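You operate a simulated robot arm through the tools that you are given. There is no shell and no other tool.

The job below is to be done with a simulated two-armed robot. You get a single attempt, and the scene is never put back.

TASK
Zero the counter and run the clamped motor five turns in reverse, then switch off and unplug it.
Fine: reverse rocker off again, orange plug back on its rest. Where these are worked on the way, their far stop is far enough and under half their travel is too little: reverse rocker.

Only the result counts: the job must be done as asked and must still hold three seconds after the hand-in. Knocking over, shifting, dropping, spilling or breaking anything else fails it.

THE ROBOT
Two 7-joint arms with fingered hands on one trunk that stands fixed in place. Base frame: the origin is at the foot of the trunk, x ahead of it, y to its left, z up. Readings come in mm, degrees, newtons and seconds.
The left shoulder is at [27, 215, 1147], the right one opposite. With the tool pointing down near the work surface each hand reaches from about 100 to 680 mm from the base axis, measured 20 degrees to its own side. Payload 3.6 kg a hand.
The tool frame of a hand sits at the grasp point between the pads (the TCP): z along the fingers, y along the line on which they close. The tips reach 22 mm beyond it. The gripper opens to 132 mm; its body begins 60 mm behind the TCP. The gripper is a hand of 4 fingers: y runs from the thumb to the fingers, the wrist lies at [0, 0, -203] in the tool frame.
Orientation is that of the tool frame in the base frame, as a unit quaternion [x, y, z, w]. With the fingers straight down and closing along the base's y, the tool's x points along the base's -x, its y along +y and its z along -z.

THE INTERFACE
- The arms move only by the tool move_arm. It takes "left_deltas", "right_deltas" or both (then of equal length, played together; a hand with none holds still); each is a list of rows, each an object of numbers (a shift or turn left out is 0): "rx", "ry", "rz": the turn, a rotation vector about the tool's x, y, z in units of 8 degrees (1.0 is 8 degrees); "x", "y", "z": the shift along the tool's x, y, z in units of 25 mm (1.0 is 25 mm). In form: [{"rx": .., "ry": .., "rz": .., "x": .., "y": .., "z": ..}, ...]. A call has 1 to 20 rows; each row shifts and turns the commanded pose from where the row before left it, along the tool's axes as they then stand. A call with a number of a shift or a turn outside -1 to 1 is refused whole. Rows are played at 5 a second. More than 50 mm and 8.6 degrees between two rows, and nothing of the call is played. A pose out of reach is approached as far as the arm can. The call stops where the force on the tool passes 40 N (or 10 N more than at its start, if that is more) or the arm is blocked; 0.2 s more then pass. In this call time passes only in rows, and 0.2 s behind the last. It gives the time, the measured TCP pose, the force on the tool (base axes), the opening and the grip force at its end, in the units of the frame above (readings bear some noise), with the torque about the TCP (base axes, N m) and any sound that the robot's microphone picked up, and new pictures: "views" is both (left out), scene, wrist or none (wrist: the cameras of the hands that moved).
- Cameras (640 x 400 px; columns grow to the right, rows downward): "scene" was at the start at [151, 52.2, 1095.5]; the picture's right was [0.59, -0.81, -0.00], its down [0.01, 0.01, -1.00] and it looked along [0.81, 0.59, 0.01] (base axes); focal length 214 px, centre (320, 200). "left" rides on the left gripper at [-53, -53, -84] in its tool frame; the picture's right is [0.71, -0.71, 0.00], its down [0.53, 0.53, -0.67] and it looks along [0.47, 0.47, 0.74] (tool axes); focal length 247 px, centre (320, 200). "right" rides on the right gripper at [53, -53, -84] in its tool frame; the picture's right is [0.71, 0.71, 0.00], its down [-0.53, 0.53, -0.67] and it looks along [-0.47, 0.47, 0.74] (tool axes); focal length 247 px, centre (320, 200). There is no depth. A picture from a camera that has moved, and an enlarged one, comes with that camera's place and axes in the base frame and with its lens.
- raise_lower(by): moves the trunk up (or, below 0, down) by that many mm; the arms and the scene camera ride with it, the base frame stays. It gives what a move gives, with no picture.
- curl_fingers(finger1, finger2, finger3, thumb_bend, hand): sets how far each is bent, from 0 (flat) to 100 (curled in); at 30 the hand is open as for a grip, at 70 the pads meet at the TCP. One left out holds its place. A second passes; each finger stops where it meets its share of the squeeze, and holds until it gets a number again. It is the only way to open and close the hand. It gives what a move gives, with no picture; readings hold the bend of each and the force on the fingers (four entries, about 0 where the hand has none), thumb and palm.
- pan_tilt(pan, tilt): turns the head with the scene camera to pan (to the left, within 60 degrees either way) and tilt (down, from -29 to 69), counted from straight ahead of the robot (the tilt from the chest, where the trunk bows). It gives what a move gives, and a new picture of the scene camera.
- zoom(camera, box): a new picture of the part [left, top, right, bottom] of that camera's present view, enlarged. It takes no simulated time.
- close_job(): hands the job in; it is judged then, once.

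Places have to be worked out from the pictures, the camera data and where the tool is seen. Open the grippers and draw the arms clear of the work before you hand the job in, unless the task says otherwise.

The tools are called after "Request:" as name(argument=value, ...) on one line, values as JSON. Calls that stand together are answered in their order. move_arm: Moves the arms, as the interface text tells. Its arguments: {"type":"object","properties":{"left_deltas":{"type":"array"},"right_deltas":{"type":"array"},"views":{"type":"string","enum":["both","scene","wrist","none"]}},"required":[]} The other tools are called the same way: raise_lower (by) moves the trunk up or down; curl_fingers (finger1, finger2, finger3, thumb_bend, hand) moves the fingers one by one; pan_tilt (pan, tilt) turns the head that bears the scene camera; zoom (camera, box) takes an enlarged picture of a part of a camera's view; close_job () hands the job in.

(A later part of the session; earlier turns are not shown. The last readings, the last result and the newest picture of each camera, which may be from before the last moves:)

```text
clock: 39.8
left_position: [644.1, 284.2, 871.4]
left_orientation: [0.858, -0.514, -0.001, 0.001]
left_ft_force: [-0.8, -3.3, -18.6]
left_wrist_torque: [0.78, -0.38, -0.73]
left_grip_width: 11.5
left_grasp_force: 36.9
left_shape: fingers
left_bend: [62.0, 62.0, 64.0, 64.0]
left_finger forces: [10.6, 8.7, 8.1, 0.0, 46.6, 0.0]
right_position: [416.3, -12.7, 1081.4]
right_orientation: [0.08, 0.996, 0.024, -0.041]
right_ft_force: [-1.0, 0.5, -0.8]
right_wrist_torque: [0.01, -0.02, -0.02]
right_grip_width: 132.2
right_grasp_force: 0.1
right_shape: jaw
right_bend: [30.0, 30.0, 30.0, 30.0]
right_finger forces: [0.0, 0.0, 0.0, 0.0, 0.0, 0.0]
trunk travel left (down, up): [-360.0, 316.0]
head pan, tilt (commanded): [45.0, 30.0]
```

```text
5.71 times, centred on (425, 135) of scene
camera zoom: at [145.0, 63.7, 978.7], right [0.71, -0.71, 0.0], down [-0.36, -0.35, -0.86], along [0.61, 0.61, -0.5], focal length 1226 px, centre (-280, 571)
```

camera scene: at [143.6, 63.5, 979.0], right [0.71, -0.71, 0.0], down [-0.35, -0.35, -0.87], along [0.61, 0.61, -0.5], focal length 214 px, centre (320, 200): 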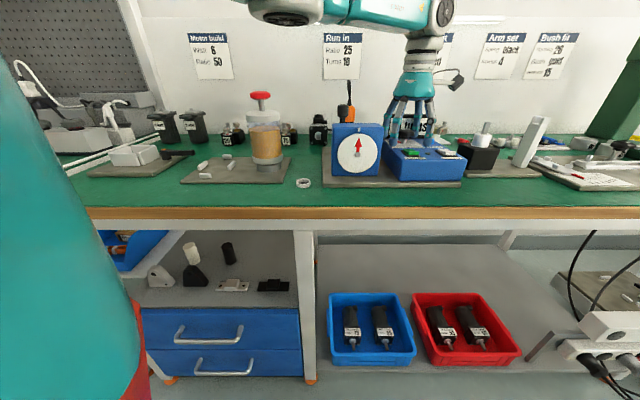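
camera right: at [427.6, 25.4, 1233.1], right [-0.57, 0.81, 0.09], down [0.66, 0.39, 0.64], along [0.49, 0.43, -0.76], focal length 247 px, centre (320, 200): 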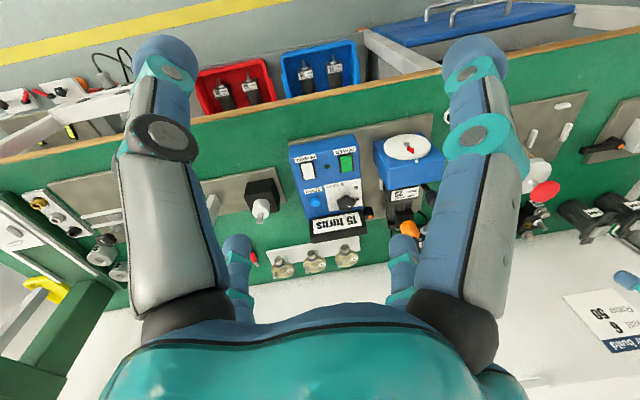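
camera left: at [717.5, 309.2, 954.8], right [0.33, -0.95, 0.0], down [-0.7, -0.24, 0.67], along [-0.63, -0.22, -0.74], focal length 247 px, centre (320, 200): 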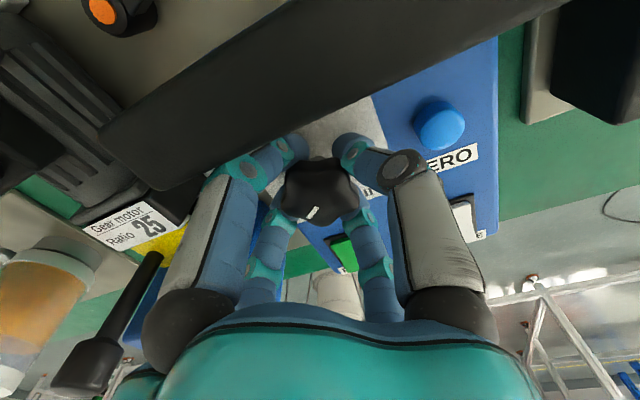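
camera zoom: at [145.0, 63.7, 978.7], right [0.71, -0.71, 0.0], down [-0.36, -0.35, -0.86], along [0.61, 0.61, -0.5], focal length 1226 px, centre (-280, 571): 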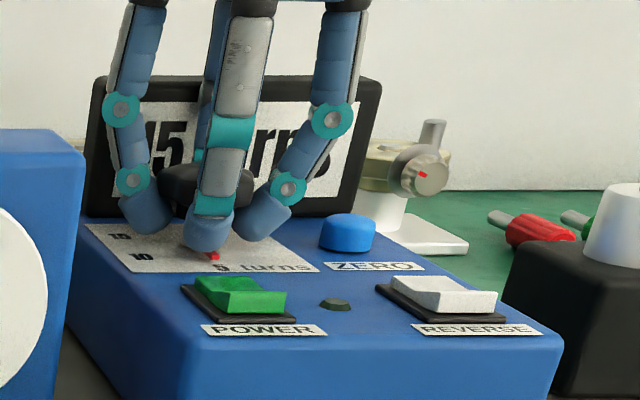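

The pointer has reached the 5 mark and the torque has risen as against a stop. I open the fingers and see where it stays.

Request:
curl_fingers(hand="left", finger1=46, finger2=46, finger3=46, thumb_bend=46)

Request:
move_arm(left_deltas=[{"z": -0.6}, {"z": -1}, {"z": -1}, {"z": -1}], views="none")

Request:
zoom(camera="right", box=[300, 210, 400, 290])

Request:
zoom(camera="scene", box=[380, 100, 470, 170])

```text
clock: 40.8
left_position: [642.5, 279.7, 878.5]
left_orientation: [0.857, -0.516, 0.003, -0.001]
left_ft_force: [-14.5, -20.5, 19.0]
left_wrist_torque: [0.91, -1.12, -0.53]
left_grip_width: 44.1
left_grasp_force: 14.5
left_shape: fingers
left_bend: [46.0, 46.0, 46.0, 47.0]
left_finger forces: [0.0, 0.1, 0.1, 0.0, 29.7, 0.1]
right_position: [410.3, -15.2, 1084.5]
right_orientation: [0.08, 0.996, 0.026, -0.037]
right_ft_force: [-0.2, 0.1, 0.4]
right_wrist_torque: [0.01, 0.0, 0.01]
right_grip_width: 132.0
right_grasp_force: 0.1
right_shape: jaw
right_bend: [30.0, 30.0, 30.0, 30.0]
right_finger forces: [0.0, 0.1, 0.0, 0.0, 0.0, 0.1]
trunk travel left (down, up): [-360.0, 316.0]
head pan, tilt (commanded): [45.0, 30.0]
```

```text
clock: 41.8
left_position: [644.4, 285.4, 963.2]
left_orientation: [0.859, -0.513, -0.001, 0.0]
left_ft_force: [-0.1, 0.2, 0.2]
left_wrist_torque: [-0.02, -0.02, 0.03]
left_grip_width: 49.6
left_grasp_force: 0.1
left_shape: fingers
left_bend: [46.0, 46.0, 46.0, 46.0]
left_finger forces: [0.0, 0.0, 0.0, 0.0, 0.1, 0.1]
right_position: [413.6, -12.3, 1081.7]
right_orientation: [0.079, 0.996, 0.024, -0.039]
right_ft_force: [1.2, -0.4, -0.3]
right_wrist_torque: [0.0, -0.01, 0.0]
right_grip_width: 131.6
right_grasp_force: 0.1
right_shape: jaw
right_bend: [30.0, 30.0, 30.0, 30.0]
right_finger forces: [0.1, 0.1, 0.0, 0.0, 0.0, 0.1]
trunk travel left (down, up): [-360.0, 316.0]
head pan, tilt (commanded): [45.0, 30.0]
```

```text
5.00 times, centred on (350, 250) of right
camera zoom: at [359.9, -61.8, 1168.1], right [-0.58, 0.81, 0.09], down [0.65, 0.4, 0.64], along [0.49, 0.43, -0.76], focal length 1235 px, centre (170, -50)
```

zoom: 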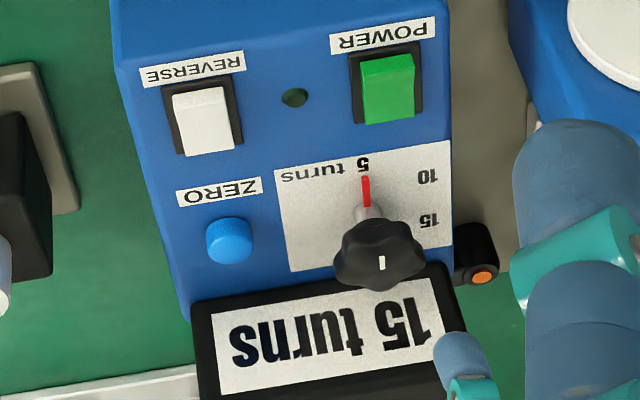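

```text
5.71 times, centred on (425, 135) of scene
camera zoom: at [143.4, 63.3, 979.0], right [0.71, -0.71, 0.0], down [-0.35, -0.35, -0.87], along [0.61, 0.61, -0.5], focal length 1226 px, centre (-280, 571)
```

zoom: 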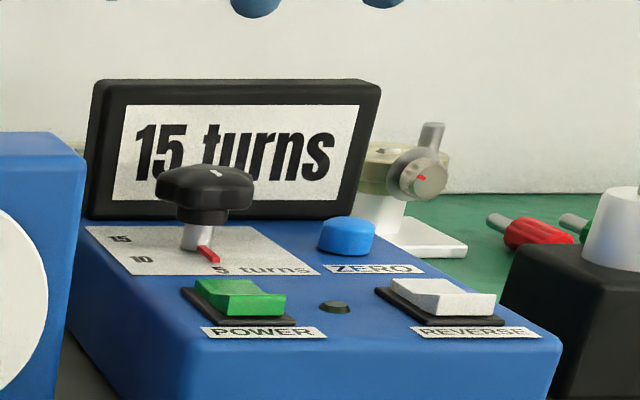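

The pointer rests exactly at 5 and the display "15 turns" is the old count. I yaw the hand back, and curl all fingers but one to see which is the robot-side digit.

Request:
move_arm(left_deltas=[{"rz": 0.985}, {"rz": 0.985}, {"rz": 0.985}, {"rz": 0.985}, {"rz": 0.985}, {"rz": 0.985}, {"rz": 0.985}, {"rz": 0.985}, {"rz": 0.985}, {"rz": 0.985}, {"rz": 0.985}, {"rz": 0.985}, {"rz": 0.985}, {"rz": 0.985}, {"rz": 0.985}], views="none")

Request:
curl_fingers(hand="left", finger1=100, finger2=100, finger3=30, thumb_bend=100)

Request:
zoom(camera="left", box=[0, 0, 640, 400])

Request:
zoom(camera="scene", box=[370, 20, 480, 130])

```text
clock: 45.0
left_position: [644.0, 284.3, 961.8]
left_orientation: [0.0, 1.0, 0.0, -0.002]
left_ft_force: [0.8, 0.3, 0.6]
left_wrist_torque: [0.04, -0.01, 0.0]
left_grip_width: 49.8
left_grasp_force: 0.1
left_shape: fingers
left_bend: [46.0, 46.0, 46.0, 46.0]
left_finger forces: [0.0, 0.0, 0.1, 0.0, 0.1, 0.0]
right_position: [414.9, -11.9, 1082.5]
right_orientation: [0.081, 0.996, 0.023, -0.039]
right_ft_force: [-0.1, -0.7, 1.0]
right_wrist_torque: [-0.04, -0.03, 0.01]
right_grip_width: 131.9
right_grasp_force: 0.0
right_shape: jaw
right_bend: [30.0, 30.0, 30.0, 30.0]
right_finger forces: [0.1, 0.1, 0.0, 0.0, 0.0, 0.0]
trunk travel left (down, up): [-360.0, 316.0]
head pan, tilt (commanded): [45.0, 30.0]
```

```text
clock: 46.0
left_position: [644.0, 284.9, 962.6]
left_orientation: [0.0, 1.0, 0.0, -0.001]
left_ft_force: [0.4, -0.1, 0.2]
left_wrist_torque: [0.0, 0.01, -0.02]
left_grip_width: 14.9
left_grasp_force: 0.1
left_shape: fingers
left_bend: [92.0, 87.0, 30.0, 100.0]
left_finger forces: [0.0, 0.1, 0.0, 0.1, 0.0, 0.0]
right_position: [414.1, -12.3, 1082.7]
right_orientation: [0.08, 0.996, 0.024, -0.04]
right_ft_force: [-0.2, -0.2, 0.0]
right_wrist_torque: [-0.04, -0.01, 0.01]
right_grip_width: 131.7
right_grasp_force: 0.1
right_shape: jaw
right_bend: [30.0, 30.0, 30.0, 30.0]
right_finger forces: [0.0, 0.0, 0.0, 0.1, 0.1, 0.0]
trunk travel left (down, up): [-360.0, 316.0]
head pan, tilt (commanded): [45.0, 30.0]
```

```text
1.00 times, centred on (320, 200) of left (not enlarged: the box is as wide or as high as the picture)
camera zoom: at [698.0, 230.7, 1046.2], right [-0.71, -0.71, 0.0], down [-0.53, 0.53, 0.67], along [-0.47, 0.47, -0.74], focal length 247 px, centre (320, 200)
```

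zoom: 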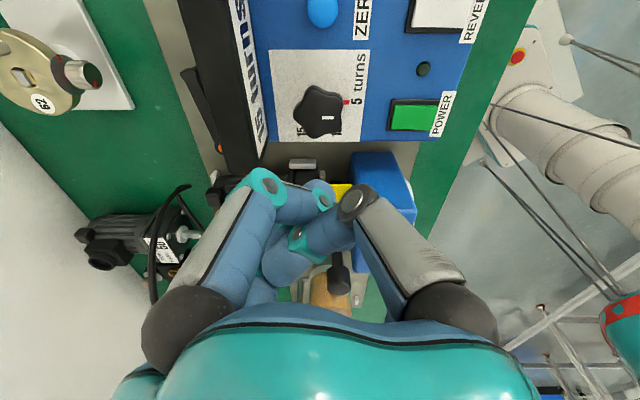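

```text
3.64 times, centred on (425, 75) of scene
camera zoom: at [143.6, 63.4, 979.0], right [0.71, -0.71, 0.0], down [-0.35, -0.35, -0.87], along [0.61, 0.61, -0.5], focal length 780 px, centre (-62, 654)
```

zoom: 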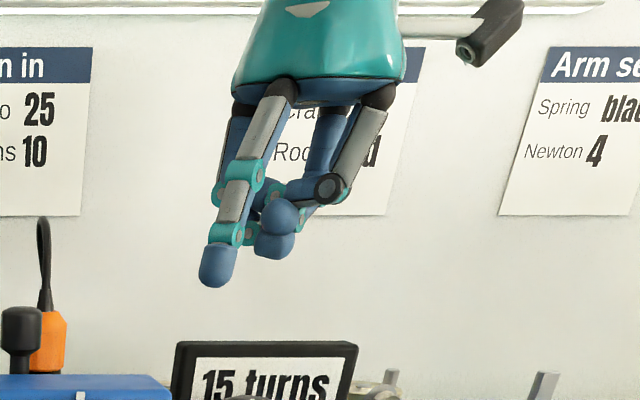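

Finger 3 is the robot-side digit, and it now sticks out alone. Before pressing I zoom into the rockers to see which ends are up.

Request:
zoom(camera="scene", box=[405, 144, 430, 160])

Request:
zoom(camera="scene", box=[434, 144, 464, 160])

Request:
zoom(camera="right", box=[320, 210, 370, 240])

Request:
zoom(camera="left", box=[380, 0, 480, 140])

```text
16.00 times, centred on (418, 152) of scene
camera zoom: at [143.6, 63.4, 979.0], right [0.71, -0.71, 0.0], down [-0.35, -0.35, -0.87], along [0.61, 0.61, -0.5], focal length 3432 px, centre (-1240, 968)
```

zoom: 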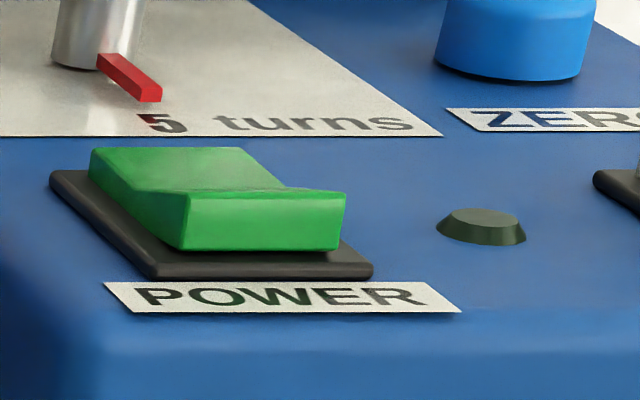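

```text
16.00 times, centred on (449, 152) of scene
camera zoom: at [143.6, 63.4, 979.0], right [0.71, -0.71, 0.0], down [-0.35, -0.35, -0.87], along [0.61, 0.61, -0.5], focal length 3432 px, centre (-1744, 968)
```

zoom: 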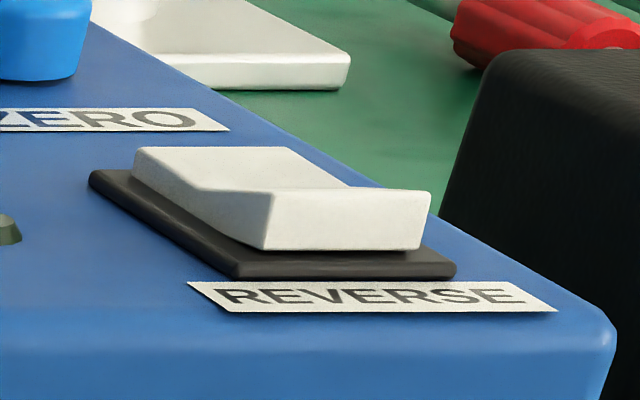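

```text
12.80 times, centred on (345, 225) of right
camera zoom: at [360.2, -61.6, 1168.0], right [-0.58, 0.81, 0.09], down [0.65, 0.4, 0.64], along [0.49, 0.43, -0.76], focal length 3161 px, centre (0, -120)
```

zoom: 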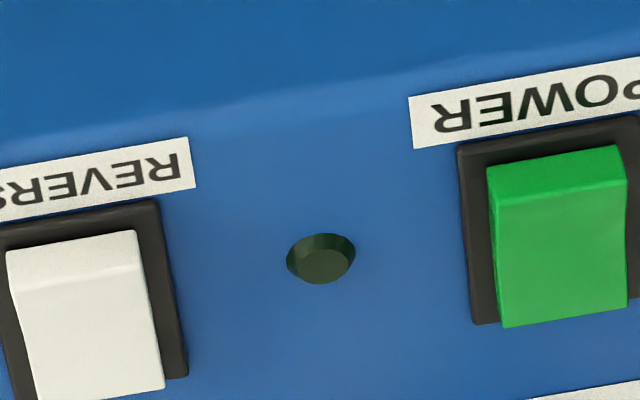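

```text
2.86 times, centred on (430, 70) of left
camera zoom: at [698.0, 230.7, 1046.2], right [-0.71, -0.71, 0.0], down [-0.53, 0.53, 0.67], along [-0.47, 0.47, -0.74], focal length 706 px, centre (6, 571)
```

zoom: 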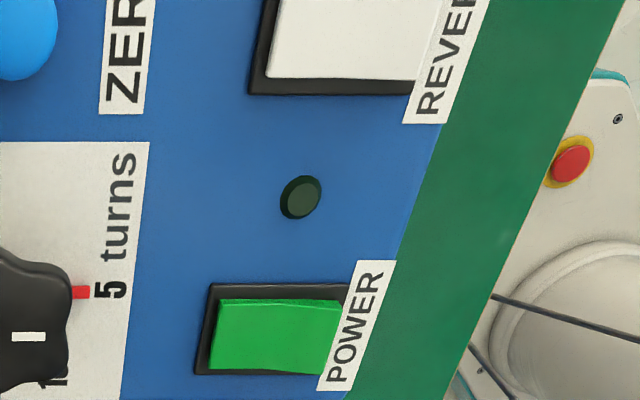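

The near end of each rocker stands up, so switching on means pressing the near end and switching off the far end. I tilt the hand 40° forward so finger 3 leads and hover it above the near end of REVERSE.

Request:
move_arm(left_deltas=[{"ry": -1}, {"ry": -1}, {"ry": -1}, {"ry": -1}, {"ry": -1}, {"y": -0.86, "x": -0.058, "z": 0.278}, {"y": -0.86, "x": -0.058, "z": 0.278}, {"y": -0.86, "x": -0.058, "z": 0.278}, {"y": -0.86, "x": -0.058, "z": 0.278}, {"y": -0.86, "x": -0.058, "z": 0.278}], views="both")

Request:
zoom(camera="scene", box=[390, 80, 490, 180])

Request:
zoom(camera="right", box=[280, 180, 400, 280])

```text
clock: 48.2
left_position: [672.9, 177.5, 940.6]
left_orientation: [-0.001, 0.94, 0.0, 0.341]
left_ft_force: [0.2, 0.3, 0.8]
left_wrist_torque: [0.03, 0.0, 0.01]
left_grip_width: 15.3
left_grasp_force: 0.1
left_shape: fingers
left_bend: [92.0, 87.0, 30.0, 100.0]
left_finger forces: [0.0, 0.0, 0.0, 0.0, 0.1, 0.0]
right_position: [413.8, -11.9, 1082.2]
right_orientation: [0.08, 0.996, 0.024, -0.039]
right_ft_force: [0.6, 0.2, -0.2]
right_wrist_torque: [0.0, 0.01, 0.01]
right_grip_width: 131.7
right_grasp_force: 0.0
right_shape: jaw
right_bend: [30.0, 30.0, 30.0, 30.0]
right_finger forces: [0.1, 0.0, 0.1, 0.0, 0.0, 0.0]
trunk travel left (down, up): [-360.0, 316.0]
head pan, tilt (commanded): [45.0, 30.0]
camera scene: at [143.7, 63.3, 979.0], right [0.71, -0.71, 0.0], down [-0.35, -0.35, -0.87], along [0.61, 0.61, -0.5], focal length 214 px, centre (320, 200)
camera left: at [660.1, 123.4, 1038.6], right [-0.54, -0.71, -0.45], down [-0.83, 0.52, 0.17], along [0.11, 0.47, -0.87], focal length 247 px, centre (320, 200)
```

scene: 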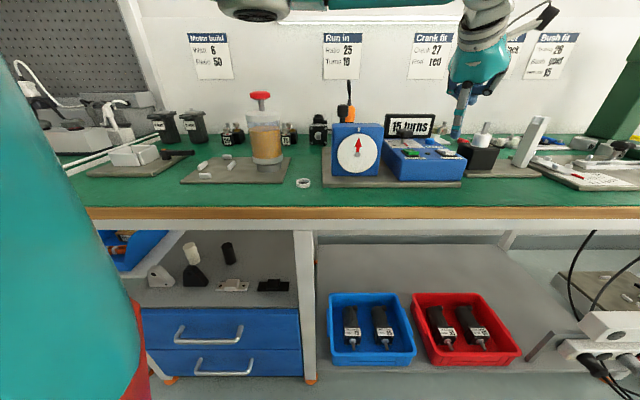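
left: 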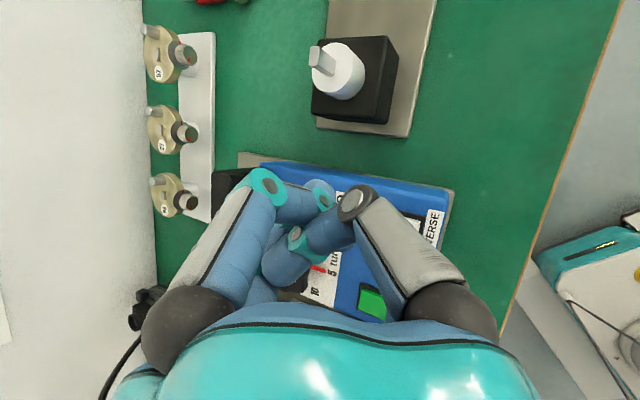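

```text
4.00 times, centred on (440, 130) of scene
camera zoom: at [143.7, 63.3, 979.0], right [0.71, -0.71, 0.0], down [-0.35, -0.35, -0.87], along [0.61, 0.61, -0.5], focal length 858 px, centre (-160, 480)
```

zoom: 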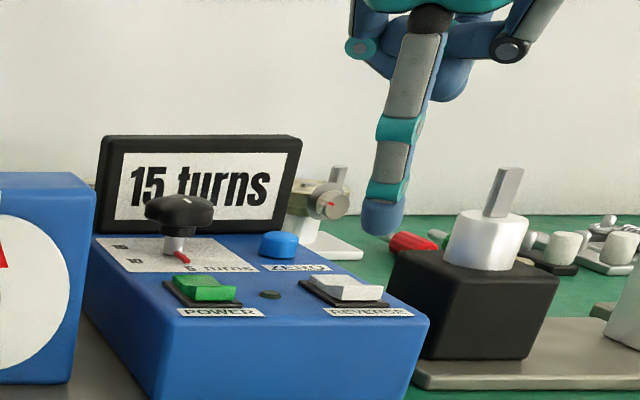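

```text
4.00 times, centred on (340, 230) of right
camera zoom: at [360.4, -61.8, 1167.9], right [-0.58, 0.81, 0.09], down [0.65, 0.4, 0.64], along [0.49, 0.43, -0.76], focal length 988 px, centre (240, 80)
```

zoom: 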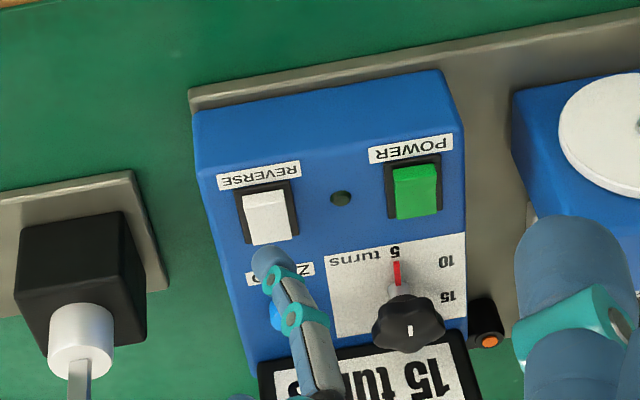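

The tip is triangulated at about [629, 177, 879] (centre), nearly above the near end of REVERSE at [626, 177]. I shift it 3 mm back and lower it close to contact.

Request:
move_arm(left_deltas=[{"x": 0.092, "z": -0.077}, {"x": 0.386, "z": 0.46}, {"x": 0.154, "z": 0.184}], views="none")

Request:
zoom(camera="scene", box=[425, 125, 475, 165])

Request:
zoom(camera="right", box=[300, 205, 370, 260])

```text
clock: 49.0
left_position: [668.7, 177.9, 919.8]
left_orientation: [0.0, 0.94, 0.0, 0.341]
left_ft_force: [0.8, -0.7, 0.1]
left_wrist_torque: [-0.01, 0.03, 0.03]
left_grip_width: 14.7
left_grasp_force: 0.0
left_shape: fingers
left_bend: [92.0, 87.0, 30.0, 100.0]
left_finger forces: [0.0, 0.0, 0.0, 0.0, 0.0, 0.0]
right_position: [414.7, -12.8, 1083.2]
right_orientation: [0.079, 0.996, 0.024, -0.039]
right_ft_force: [-0.9, -0.4, 0.0]
right_wrist_torque: [-0.02, 0.03, 0.01]
right_grip_width: 131.7
right_grasp_force: 0.1
right_shape: jaw
right_bend: [30.0, 30.0, 30.0, 30.0]
right_finger forces: [0.0, 0.0, 0.1, 0.0, 0.0, 0.1]
trunk travel left (down, up): [-360.0, 316.0]
head pan, tilt (commanded): [45.0, 30.0]
```

```text
10.00 times, centred on (450, 145) of scene
camera zoom: at [143.5, 63.5, 979.0], right [0.71, -0.71, 0.0], down [-0.35, -0.35, -0.87], along [0.61, 0.61, -0.5], focal length 2145 px, centre (-980, 750)
```

zoom: 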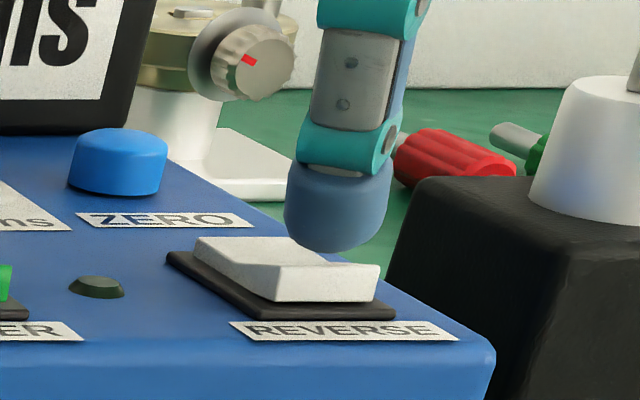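

```text
7.27 times, centred on (335, 232) of right
camera zoom: at [360.1, -61.5, 1168.0], right [-0.58, 0.81, 0.09], down [0.65, 0.4, 0.64], along [0.49, 0.43, -0.76], focal length 1796 px, centre (211, -36)
```

zoom: 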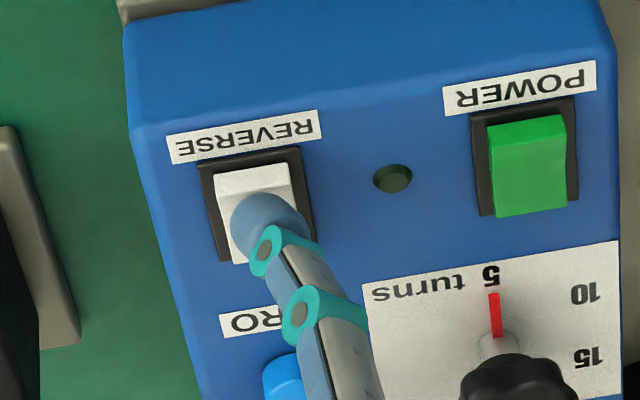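

The fingertip is just above the near end of REVERSE. I press down in small steps and watch the force.

Request:
move_arm(left_deltas=[{"x": 0.06, "z": 0.16}, {"x": 0.1, "z": 0.12}, {"x": 0.077, "z": 0.092}], views="none")

Request:
zoom(camera="scene", box=[425, 125, 475, 165])

Request:
zoom(camera="right", box=[300, 205, 370, 260])

```text
clock: 49.8
left_position: [669.2, 177.1, 912.8]
left_orientation: [-0.001, 0.938, 0.0, 0.345]
left_ft_force: [-5.1, 2.7, 18.2]
left_wrist_torque: [0.28, 1.18, -0.11]
left_grip_width: 14.9
left_grasp_force: 8.9
left_shape: fingers
left_bend: [92.0, 87.0, 30.0, 100.0]
left_finger forces: [0.0, 0.1, 18.7, 0.1, 0.0, 0.1]
right_position: [412.6, -11.7, 1083.2]
right_orientation: [0.08, 0.996, 0.024, -0.038]
right_ft_force: [0.2, 0.0, 0.1]
right_wrist_torque: [0.06, 0.01, 0.03]
right_grip_width: 132.0
right_grasp_force: 0.0
right_shape: jaw
right_bend: [30.0, 30.0, 30.0, 30.0]
right_finger forces: [0.0, 0.0, 0.0, 0.1, 0.0, 0.0]
trunk travel left (down, up): [-360.0, 316.0]
head pan, tilt (commanded): [45.0, 30.0]
```

```text
10.00 times, centred on (450, 145) of scene
camera zoom: at [141.5, 63.3, 979.6], right [0.71, -0.71, 0.0], down [-0.35, -0.35, -0.87], along [0.61, 0.61, -0.5], focal length 2145 px, centre (-980, 750)
```

zoom: 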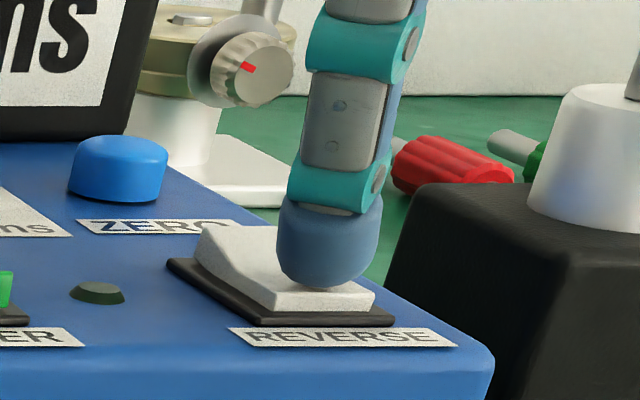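

```text
7.27 times, centred on (335, 232) of right
camera zoom: at [357.8, -61.7, 1169.1], right [-0.58, 0.81, 0.09], down [0.65, 0.4, 0.65], along [0.49, 0.43, -0.76], focal length 1796 px, centre (211, -36)
```

zoom: 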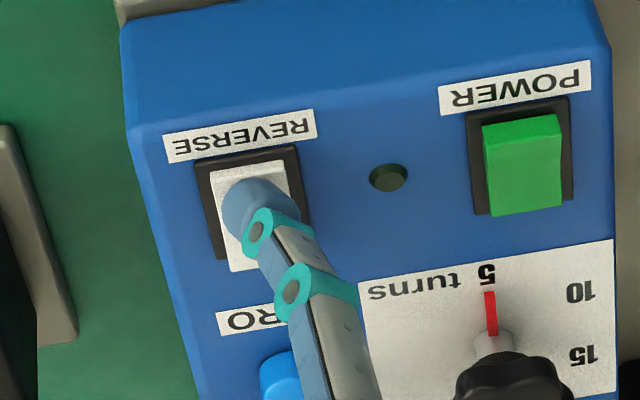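

REVERSE has flipped: its near end is down and the far end up. I lift off and verify it stays.

Request:
move_arm(left_deltas=[{"x": -0.3, "z": -0.36}, {"x": -0.6, "z": -0.72}, {"x": -0.6, "z": -0.72}], views="none")

Request:
zoom(camera="scene", box=[400, 125, 475, 165])

Request:
zoom(camera="scene", box=[380, 40, 520, 180])

```text
clock: 50.6
left_position: [670.2, 176.7, 967.4]
left_orientation: [0.0, 0.94, 0.0, 0.341]
left_ft_force: [0.6, 0.6, 0.2]
left_wrist_torque: [-0.01, 0.02, 0.0]
left_grip_width: 15.1
left_grasp_force: 0.1
left_shape: fingers
left_bend: [92.0, 87.0, 30.0, 100.0]
left_finger forces: [0.1, 0.0, 0.0, 0.1, 0.1, 0.0]
right_position: [414.7, -12.3, 1083.1]
right_orientation: [0.08, 0.996, 0.024, -0.04]
right_ft_force: [-0.1, -0.4, -0.6]
right_wrist_torque: [-0.01, -0.01, -0.01]
right_grip_width: 132.2
right_grasp_force: 0.0
right_shape: jaw
right_bend: [30.0, 30.0, 30.0, 30.0]
right_finger forces: [0.1, 0.0, 0.0, 0.0, 0.0, 0.0]
trunk travel left (down, up): [-360.0, 316.0]
head pan, tilt (commanded): [45.0, 30.0]
```

```text
8.53 times, centred on (438, 145) of scene
camera zoom: at [143.5, 63.4, 979.0], right [0.71, -0.71, 0.0], down [-0.35, -0.35, -0.87], along [0.61, 0.61, -0.5], focal length 1830 px, centre (-683, 669)
```

zoom: 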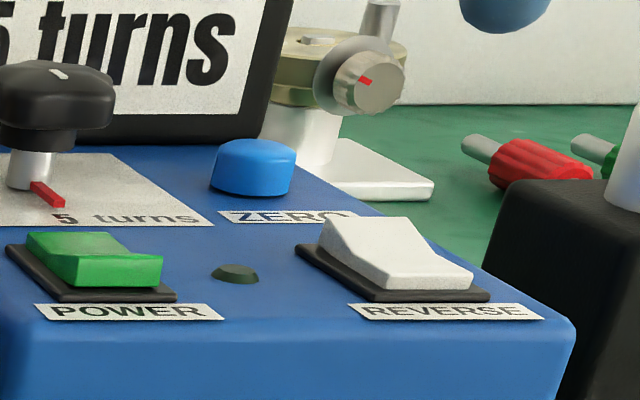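

```text
2.86 times, centred on (450, 110) of scene
camera zoom: at [143.5, 63.4, 979.0], right [0.71, -0.71, 0.0], down [-0.35, -0.35, -0.87], along [0.61, 0.61, -0.5], focal length 613 px, centre (-51, 457)
```

zoom: 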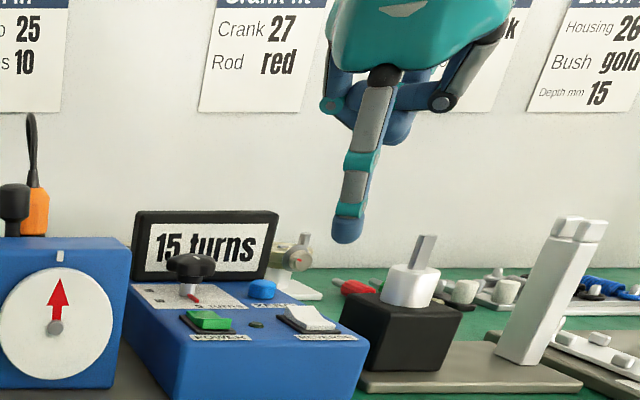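

REVERSE stays on. For ZERO I yaw the hand 30° clockwise to keep the knuckles clear of the display, then hover finger 3 above the blue button.

Request:
move_arm(left_deltas=[{"rx": 0.603, "rz": 0.718}, {"rx": 0.603, "rz": 0.718}, {"rx": 0.603, "rz": 0.718}, {"rx": 0.603, "rz": 0.718}, {"x": -0.057, "y": 0.857, "z": 0.537}, {"x": -0.057, "y": 0.857, "z": 0.537}, {"x": -0.057, "y": 0.857, "z": 0.537}], views="none")

Request:
zoom(camera="scene", box=[390, 80, 490, 170])

Request:
zoom(camera="right", box=[290, 200, 390, 280])

```text
clock: 52.2
left_position: [728.3, 218.0, 938.7]
left_orientation: [0.243, 0.908, -0.089, 0.33]
left_ft_force: [0.1, -0.3, -0.4]
left_wrist_torque: [0.0, 0.02, 0.03]
left_grip_width: 14.8
left_grasp_force: 0.0
left_shape: fingers
left_bend: [92.0, 87.0, 30.0, 100.0]
left_finger forces: [0.0, 0.0, 0.1, 0.1, 0.1, 0.0]
right_position: [414.0, -12.9, 1082.8]
right_orientation: [0.081, 0.996, 0.024, -0.039]
right_ft_force: [0.1, 0.3, 0.1]
right_wrist_torque: [-0.01, 0.03, 0.04]
right_grip_width: 131.8
right_grasp_force: 0.2
right_shape: jaw
right_bend: [30.0, 30.0, 30.0, 30.0]
right_finger forces: [0.0, 0.1, 0.1, 0.0, 0.0, 0.1]
trunk travel left (down, up): [-360.0, 316.0]
head pan, tilt (commanded): [45.0, 30.0]
```

```text
4.44 times, centred on (440, 125) of scene
camera zoom: at [143.9, 63.4, 978.9], right [0.71, -0.71, 0.0], down [-0.35, -0.35, -0.87], along [0.61, 0.61, -0.5], focal length 953 px, centre (-213, 533)
```

zoom: 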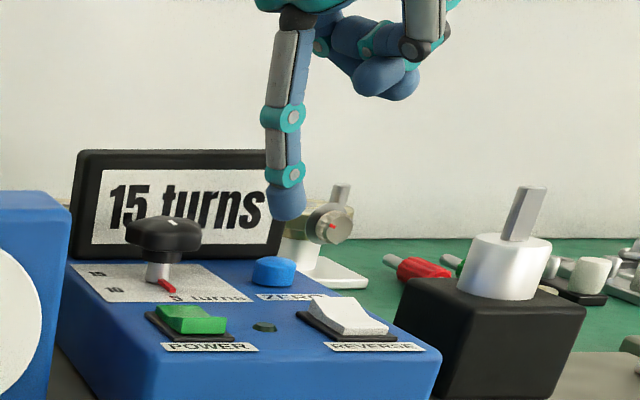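

```text
5.00 times, centred on (340, 240) of right
camera zoom: at [360.6, -61.6, 1167.8], right [-0.58, 0.81, 0.09], down [0.65, 0.4, 0.64], along [0.49, 0.43, -0.76], focal length 1235 px, centre (220, 0)
```

zoom: 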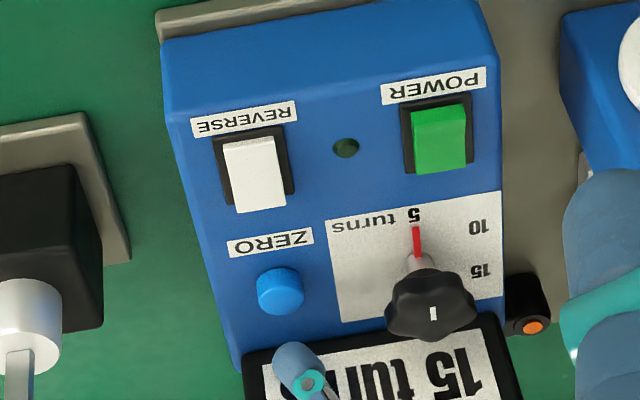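

The fingertip is within 2 mm of being above ZERO. I lower it onto the button and press in small steps.

Request:
move_arm(left_deltas=[{"x": 0.309, "z": 0.368}, {"x": 0.154, "z": 0.184}, {"x": 0.103, "z": 0.123}], views="none")

Request:
zoom(camera="scene", box=[390, 90, 470, 170])

```text
clock: 53.0
left_position: [727.6, 219.2, 917.2]
left_orientation: [0.243, 0.908, -0.089, 0.331]
left_ft_force: [0.3, 0.2, 0.7]
left_wrist_torque: [0.03, 0.06, -0.01]
left_grip_width: 14.8
left_grasp_force: 0.4
left_shape: fingers
left_bend: [92.0, 87.0, 30.0, 100.0]
left_finger forces: [0.0, 0.1, 0.9, 0.0, 0.0, 0.0]
right_position: [414.6, -12.4, 1082.5]
right_orientation: [0.08, 0.996, 0.024, -0.039]
right_ft_force: [0.2, 0.7, 0.3]
right_wrist_torque: [-0.02, -0.04, -0.04]
right_grip_width: 132.0
right_grasp_force: 0.0
right_shape: jaw
right_bend: [30.0, 30.0, 30.0, 30.0]
right_finger forces: [0.0, 0.0, 0.0, 0.0, 0.0, 0.0]
trunk travel left (down, up): [-360.0, 316.0]
head pan, tilt (commanded): [45.0, 30.0]
```

```text
5.00 times, centred on (430, 130) of scene
camera zoom: at [143.5, 63.4, 979.0], right [0.71, -0.71, 0.0], down [-0.35, -0.35, -0.87], along [0.61, 0.61, -0.5], focal length 1072 px, centre (-230, 550)
```

zoom: 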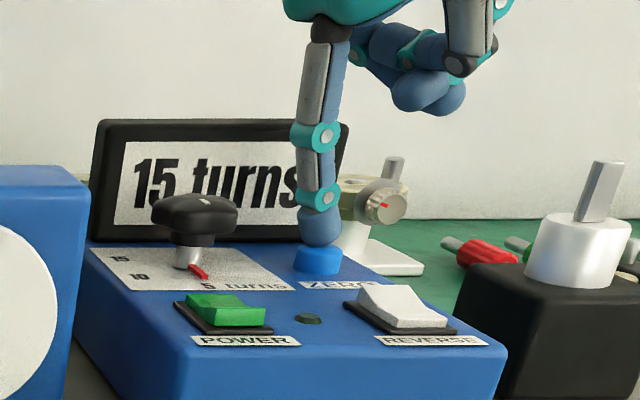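

The fingertip just touches the button (0.9 N on finger 3). I press further by a few millimetres.

Request:
move_arm(left_deltas=[{"x": 0.077, "z": 0.092}, {"x": 0.077, "z": 0.092}], views="none")

Request:
zoom(camera="scene", box=[390, 90, 470, 170])

```text
clock: 53.6
left_position: [727.0, 218.6, 911.7]
left_orientation: [0.242, 0.908, -0.089, 0.331]
left_ft_force: [-1.0, 1.3, 7.1]
left_wrist_torque: [0.18, 0.34, 0.03]
left_grip_width: 14.7
left_grasp_force: 3.5
left_shape: fingers
left_bend: [92.0, 87.0, 30.0, 100.0]
left_finger forces: [0.0, 0.1, 6.2, 0.0, 0.0, 0.0]
right_position: [413.4, -13.7, 1082.2]
right_orientation: [0.079, 0.996, 0.025, -0.038]
right_ft_force: [0.9, 0.4, -0.1]
right_wrist_torque: [-0.01, 0.03, -0.01]
right_grip_width: 131.8
right_grasp_force: 0.1
right_shape: jaw
right_bend: [30.0, 30.0, 30.0, 30.0]
right_finger forces: [0.0, 0.0, 0.0, 0.0, 0.0, 0.0]
trunk travel left (down, up): [-360.0, 316.0]
head pan, tilt (commanded): [45.0, 30.0]
heard: click
```

```text
5.00 times, centred on (430, 130) of scene
camera zoom: at [142.8, 63.4, 979.2], right [0.71, -0.71, 0.0], down [-0.35, -0.35, -0.87], along [0.61, 0.61, -0.5], focal length 1072 px, centre (-230, 550)
```

zoom: 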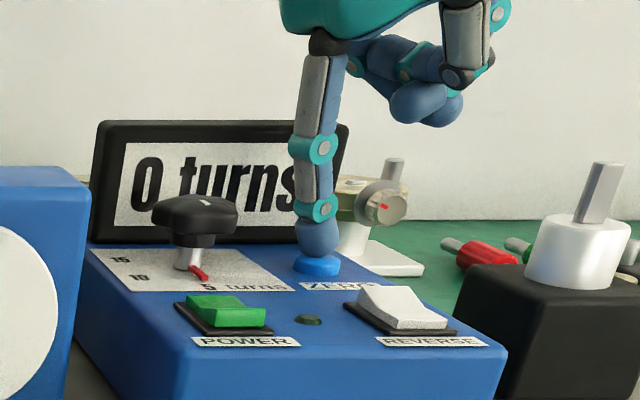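

Click heard and the display reads "0 turns". I lift off and move the fingertip to hover above the near end of POWER.

Request:
move_arm(left_deltas=[{"x": -0.643, "z": -0.766}, {"x": -0.643, "z": -0.766}, {"x": 0.699, "y": -0.685, "z": -0.587}, {"x": 0.699, "y": -0.685, "z": -0.587}, {"x": 0.699, "y": -0.685, "z": -0.587}, {"x": 0.699, "y": -0.685, "z": -0.587}, {"x": 0.5, "z": 0.6}], views="none")

Request:
zoom(camera="scene", box=[370, 90, 470, 170])

Request:
zoom(camera="right", box=[300, 190, 400, 270])

```text
clock: 55.2
left_position: [614.9, 203.6, 941.6]
left_orientation: [0.242, 0.908, -0.089, 0.329]
left_ft_force: [0.8, -0.2, 0.1]
left_wrist_torque: [-0.03, 0.03, -0.02]
left_grip_width: 14.9
left_grasp_force: 0.0
left_shape: fingers
left_bend: [92.0, 87.0, 30.0, 100.0]
left_finger forces: [0.1, 0.0, 0.0, 0.0, 0.0, 0.1]
right_position: [414.6, -11.7, 1082.4]
right_orientation: [0.08, 0.996, 0.024, -0.039]
right_ft_force: [0.4, 0.2, 0.5]
right_wrist_torque: [0.0, 0.0, -0.04]
right_grip_width: 131.9
right_grasp_force: 0.1
right_shape: jaw
right_bend: [30.0, 30.0, 30.0, 30.0]
right_finger forces: [0.0, 0.1, 0.0, 0.0, 0.1, 0.0]
trunk travel left (down, up): [-360.0, 316.0]
head pan, tilt (commanded): [45.0, 30.0]
```

```text
5.00 times, centred on (420, 130) of scene
camera zoom: at [143.9, 63.5, 978.9], right [0.71, -0.71, 0.0], down [-0.35, -0.35, -0.87], along [0.61, 0.61, -0.5], focal length 1072 px, centre (-180, 550)
```

zoom: 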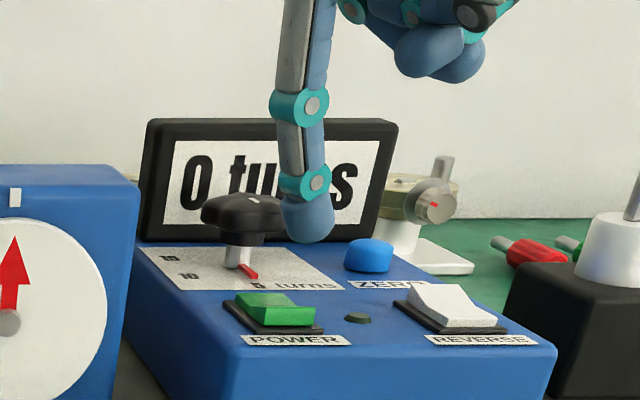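

```text
5.00 times, centred on (350, 230) of right
camera zoom: at [360.7, -61.5, 1167.7], right [-0.58, 0.81, 0.09], down [0.65, 0.4, 0.64], along [0.49, 0.43, -0.76], focal length 1235 px, centre (170, 50)
```

zoom: 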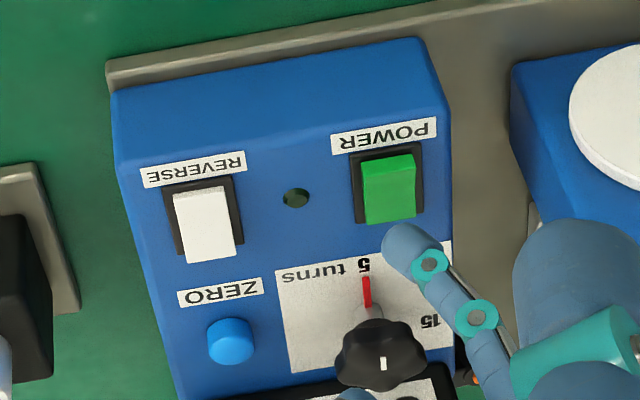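

The tip is above the near end of POWER. I press POWER on in small steps; afterwards I watch the counter between short time slices.

Request:
move_arm(left_deltas=[{"x": 0.439, "y": -0.04, "z": 0.415}, {"x": 0.206, "z": 0.245}, {"x": 0.141, "z": 0.169}], views="none")

Request:
zoom(camera="scene", box=[340, 90, 460, 180])

```text
clock: 56.0
left_position: [612.5, 204.0, 912.0]
left_orientation: [0.242, 0.908, -0.089, 0.33]
left_ft_force: [-2.4, 0.2, 4.5]
left_wrist_torque: [0.13, 0.21, 0.02]
left_grip_width: 15.1
left_grasp_force: 0.5
left_shape: fingers
left_bend: [92.0, 87.0, 30.0, 100.0]
left_finger forces: [0.0, 0.0, 0.9, 0.0, 0.0, 0.0]
right_position: [415.3, -13.0, 1082.6]
right_orientation: [0.081, 0.996, 0.025, -0.039]
right_ft_force: [1.2, 0.8, -0.1]
right_wrist_torque: [0.0, 0.01, 0.03]
right_grip_width: 131.8
right_grasp_force: 0.0
right_shape: jaw
right_bend: [30.0, 30.0, 30.0, 30.0]
right_finger forces: [0.0, 0.0, 0.1, 0.1, 0.1, 0.1]
trunk travel left (down, up): [-360.0, 316.0]
head pan, tilt (commanded): [45.0, 30.0]
```

```text
4.44 times, centred on (400, 135) of scene
camera zoom: at [143.4, 63.4, 979.0], right [0.71, -0.71, 0.0], down [-0.35, -0.35, -0.87], along [0.61, 0.61, -0.5], focal length 953 px, centre (-36, 489)
```

zoom: 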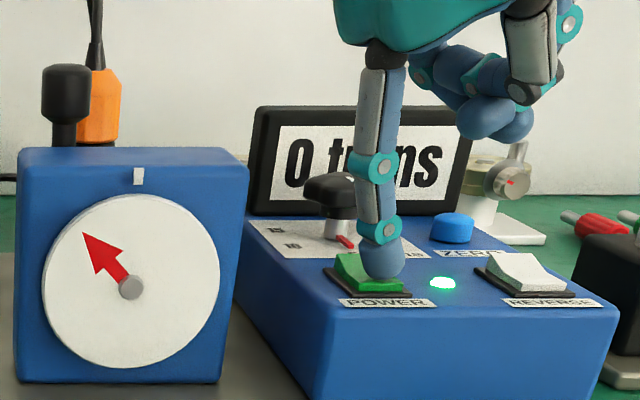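

POWER is on (lamp lit) and the pointer is turning counter-clockwise, i.e. in reverse. I lift the finger and check the counter.

Request:
move_arm(left_deltas=[{"x": -0.643, "z": -0.766}], views="none")

Request:
zoom(camera="scene", box=[340, 90, 460, 180])

```text
clock: 56.4
left_position: [613.8, 205.0, 938.1]
left_orientation: [0.243, 0.908, -0.088, 0.33]
left_ft_force: [-1.0, -0.7, 0.2]
left_wrist_torque: [-0.05, 0.07, -0.04]
left_grip_width: 14.9
left_grasp_force: 0.1
left_shape: fingers
left_bend: [92.0, 87.0, 30.0, 100.0]
left_finger forces: [0.1, 0.1, 0.0, 0.0, 0.0, 0.0]
right_position: [414.9, -13.6, 1082.4]
right_orientation: [0.08, 0.996, 0.024, -0.039]
right_ft_force: [-0.6, -0.1, 0.5]
right_wrist_torque: [0.0, -0.03, 0.01]
right_grip_width: 131.7
right_grasp_force: 0.0
right_shape: jaw
right_bend: [30.0, 30.0, 30.0, 30.0]
right_finger forces: [0.1, 0.0, 0.0, 0.1, 0.0, 0.1]
trunk travel left (down, up): [-360.0, 316.0]
head pan, tilt (commanded): [45.0, 30.0]
```

```text
4.44 times, centred on (400, 135) of scene
camera zoom: at [143.2, 63.3, 979.1], right [0.71, -0.71, 0.0], down [-0.35, -0.35, -0.87], along [0.61, 0.61, -0.5], focal length 953 px, centre (-36, 489)
```

zoom: 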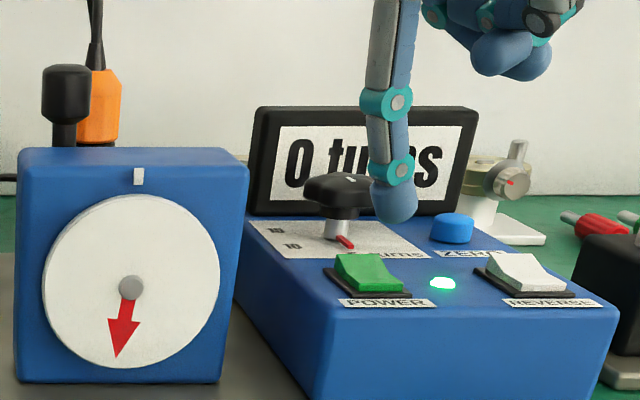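

About 125° passed in 0.4 s, so a turn takes roughly 1.15 s. Meanwhile I shift the fingertip to hover over POWER's far end, ready to switch off.

Request:
move_arm(left_deltas=[{"x": -0.08, "y": 0.46, "z": 0.095}, {"x": -0.08, "y": 0.46, "z": 0.095}], views="none")

Request:
zoom(camera="scene", box=[340, 90, 460, 180])

Request:
zoom(camera="right", box=[300, 190, 400, 270])

```text
clock: 57.0
left_position: [630.6, 220.8, 936.2]
left_orientation: [0.244, 0.908, -0.089, 0.33]
left_ft_force: [-1.8, 0.3, 1.5]
left_wrist_torque: [0.0, 0.01, 0.01]
left_grip_width: 14.9
left_grasp_force: 0.1
left_shape: fingers
left_bend: [92.0, 87.0, 30.0, 100.0]
left_finger forces: [0.0, 0.0, 0.1, 0.1, 0.1, 0.0]
right_position: [415.5, -13.3, 1082.0]
right_orientation: [0.08, 0.996, 0.024, -0.04]
right_ft_force: [0.6, 0.2, 0.1]
right_wrist_torque: [0.03, -0.01, 0.03]
right_grip_width: 131.9
right_grasp_force: 0.1
right_shape: jaw
right_bend: [30.0, 30.0, 30.0, 30.0]
right_finger forces: [0.0, 0.0, 0.0, 0.0, 0.0, 0.0]
trunk travel left (down, up): [-360.0, 316.0]
head pan, tilt (commanded): [45.0, 30.0]
```

```text
4.44 times, centred on (400, 135) of scene
camera zoom: at [143.6, 63.5, 979.0], right [0.71, -0.71, 0.0], down [-0.35, -0.35, -0.87], along [0.61, 0.61, -0.5], focal length 953 px, centre (-36, 489)
```

zoom: 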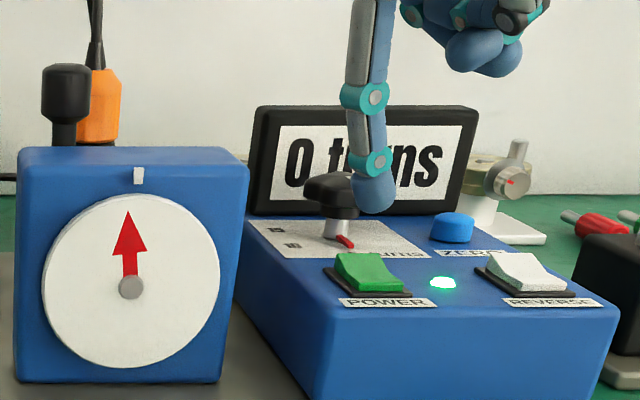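

```text
5.00 times, centred on (350, 230) of right
camera zoom: at [360.3, -61.5, 1167.9], right [-0.58, 0.81, 0.09], down [0.65, 0.4, 0.64], along [0.49, 0.43, -0.76], focal length 1235 px, centre (170, 50)
```

zoom: 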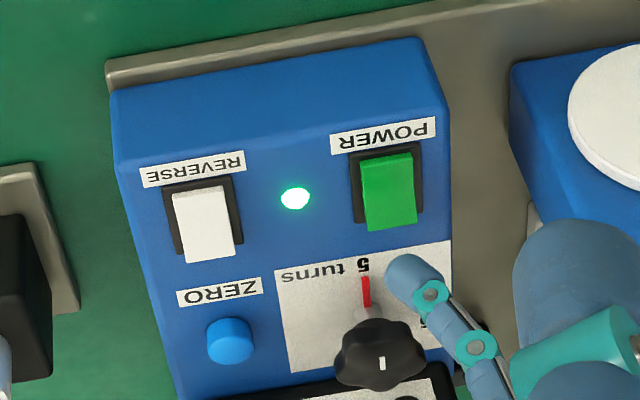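

One turn is almost done at t=57.0. I let short slices of time pass with the hand still and follow the count.

Request:
move_arm(left_deltas=[{"z": 0}, {"z": 0}, {"z": 0}, {"z": 0}, {"z": 0}], views="none")

Request:
zoom(camera="scene", box=[340, 90, 460, 180])

```text
clock: 58.2
left_position: [630.8, 220.2, 936.8]
left_orientation: [0.243, 0.908, -0.089, 0.33]
left_ft_force: [-1.1, -1.1, 1.6]
left_wrist_torque: [-0.02, 0.01, 0.01]
left_grip_width: 15.1
left_grasp_force: 0.2
left_shape: fingers
left_bend: [92.0, 87.0, 30.0, 100.0]
left_finger forces: [0.0, 0.0, 0.0, 0.0, 0.1, 0.1]
right_position: [414.1, -12.4, 1082.9]
right_orientation: [0.078, 0.996, 0.024, -0.039]
right_ft_force: [0.4, -0.4, 0.2]
right_wrist_torque: [0.04, -0.01, 0.0]
right_grip_width: 131.9
right_grasp_force: 0.0
right_shape: jaw
right_bend: [30.0, 30.0, 30.0, 30.0]
right_finger forces: [0.1, 0.0, 0.1, 0.0, 0.0, 0.1]
trunk travel left (down, up): [-360.0, 316.0]
head pan, tilt (commanded): [45.0, 30.0]
```

```text
4.44 times, centred on (400, 135) of scene
camera zoom: at [143.5, 63.5, 979.0], right [0.71, -0.71, 0.0], down [-0.35, -0.35, -0.87], along [0.61, 0.61, -0.5], focal length 953 px, centre (-36, 489)
```

zoom: 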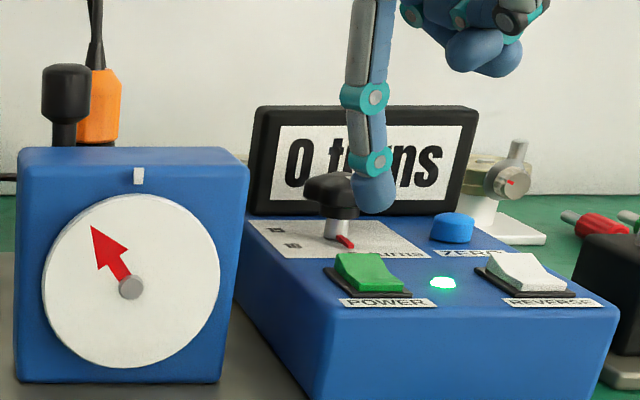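

The dial has now made a little over two turns by my timing. I zoom on the display to read it properly.

Request:
zoom(camera="scene", box=[380, 105, 440, 145])

Request:
zoom(camera="right", box=[280, 230, 420, 320])

```text
10.00 times, centred on (410, 125) of scene
camera zoom: at [143.5, 63.5, 979.0], right [0.71, -0.71, 0.0], down [-0.35, -0.35, -0.87], along [0.61, 0.61, -0.5], focal length 2145 px, centre (-580, 950)
```

zoom: 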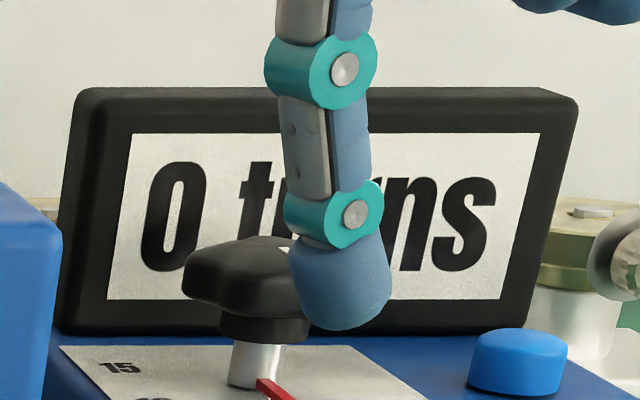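

```text
4.44 times, centred on (350, 275) of right
camera zoom: at [360.2, -61.5, 1168.0], right [-0.58, 0.81, 0.09], down [0.65, 0.4, 0.64], along [0.49, 0.43, -0.76], focal length 1098 px, centre (187, -133)
```

zoom: 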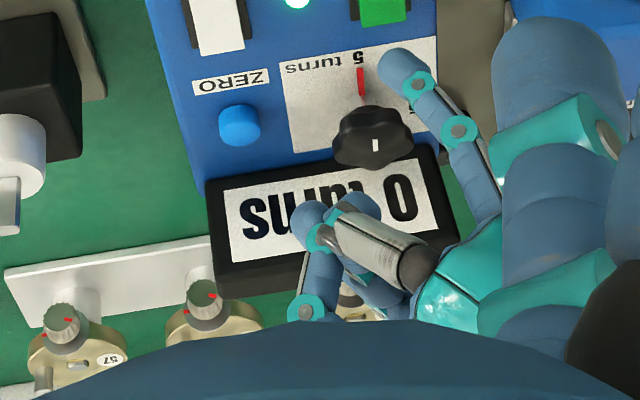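

The display still shows 0, so it probably only updates at the end. At about 322°/s five turns should be complete near t=61.4; I wait to about 60.8 first.

Request:
move_arm(left_deltas=[{"z": 0}, {"z": 0}, {"z": 0}, {"z": 0}, {"z": 0}, {"z": 0}, {"z": 0}, {"z": 0}, {"z": 0}, {"z": 0}, {"z": 0}, {"z": 0}], views="none")

Request:
zoom(camera="scene", box=[340, 90, 460, 180])

```text
clock: 60.8
left_position: [630.1, 221.2, 936.6]
left_orientation: [0.243, 0.907, -0.089, 0.331]
left_ft_force: [-1.3, -0.4, 0.5]
left_wrist_torque: [0.01, -0.02, -0.02]
left_grip_width: 15.0
left_grasp_force: 0.1
left_shape: fingers
left_bend: [92.0, 87.0, 30.0, 100.0]
left_finger forces: [0.1, 0.0, 0.1, 0.0, 0.1, 0.1]
right_position: [414.2, -12.2, 1082.1]
right_orientation: [0.08, 0.996, 0.023, -0.039]
right_ft_force: [-0.5, 0.1, 0.3]
right_wrist_torque: [-0.01, -0.02, 0.03]
right_grip_width: 132.0
right_grasp_force: 0.2
right_shape: jaw
right_bend: [30.0, 30.0, 30.0, 30.0]
right_finger forces: [0.0, 0.0, 0.0, 0.1, 0.0, 0.1]
trunk travel left (down, up): [-360.0, 316.0]
head pan, tilt (commanded): [45.0, 30.0]
```

```text
4.44 times, centred on (400, 135) of scene
camera zoom: at [143.5, 63.5, 979.0], right [0.71, -0.71, 0.0], down [-0.35, -0.35, -0.87], along [0.61, 0.61, -0.5], focal length 953 px, centre (-36, 489)
```

zoom: 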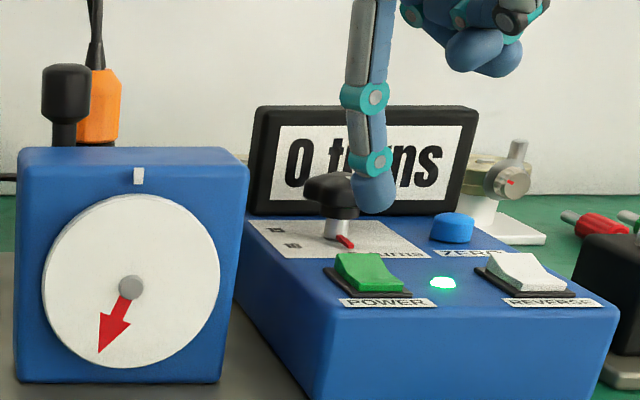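

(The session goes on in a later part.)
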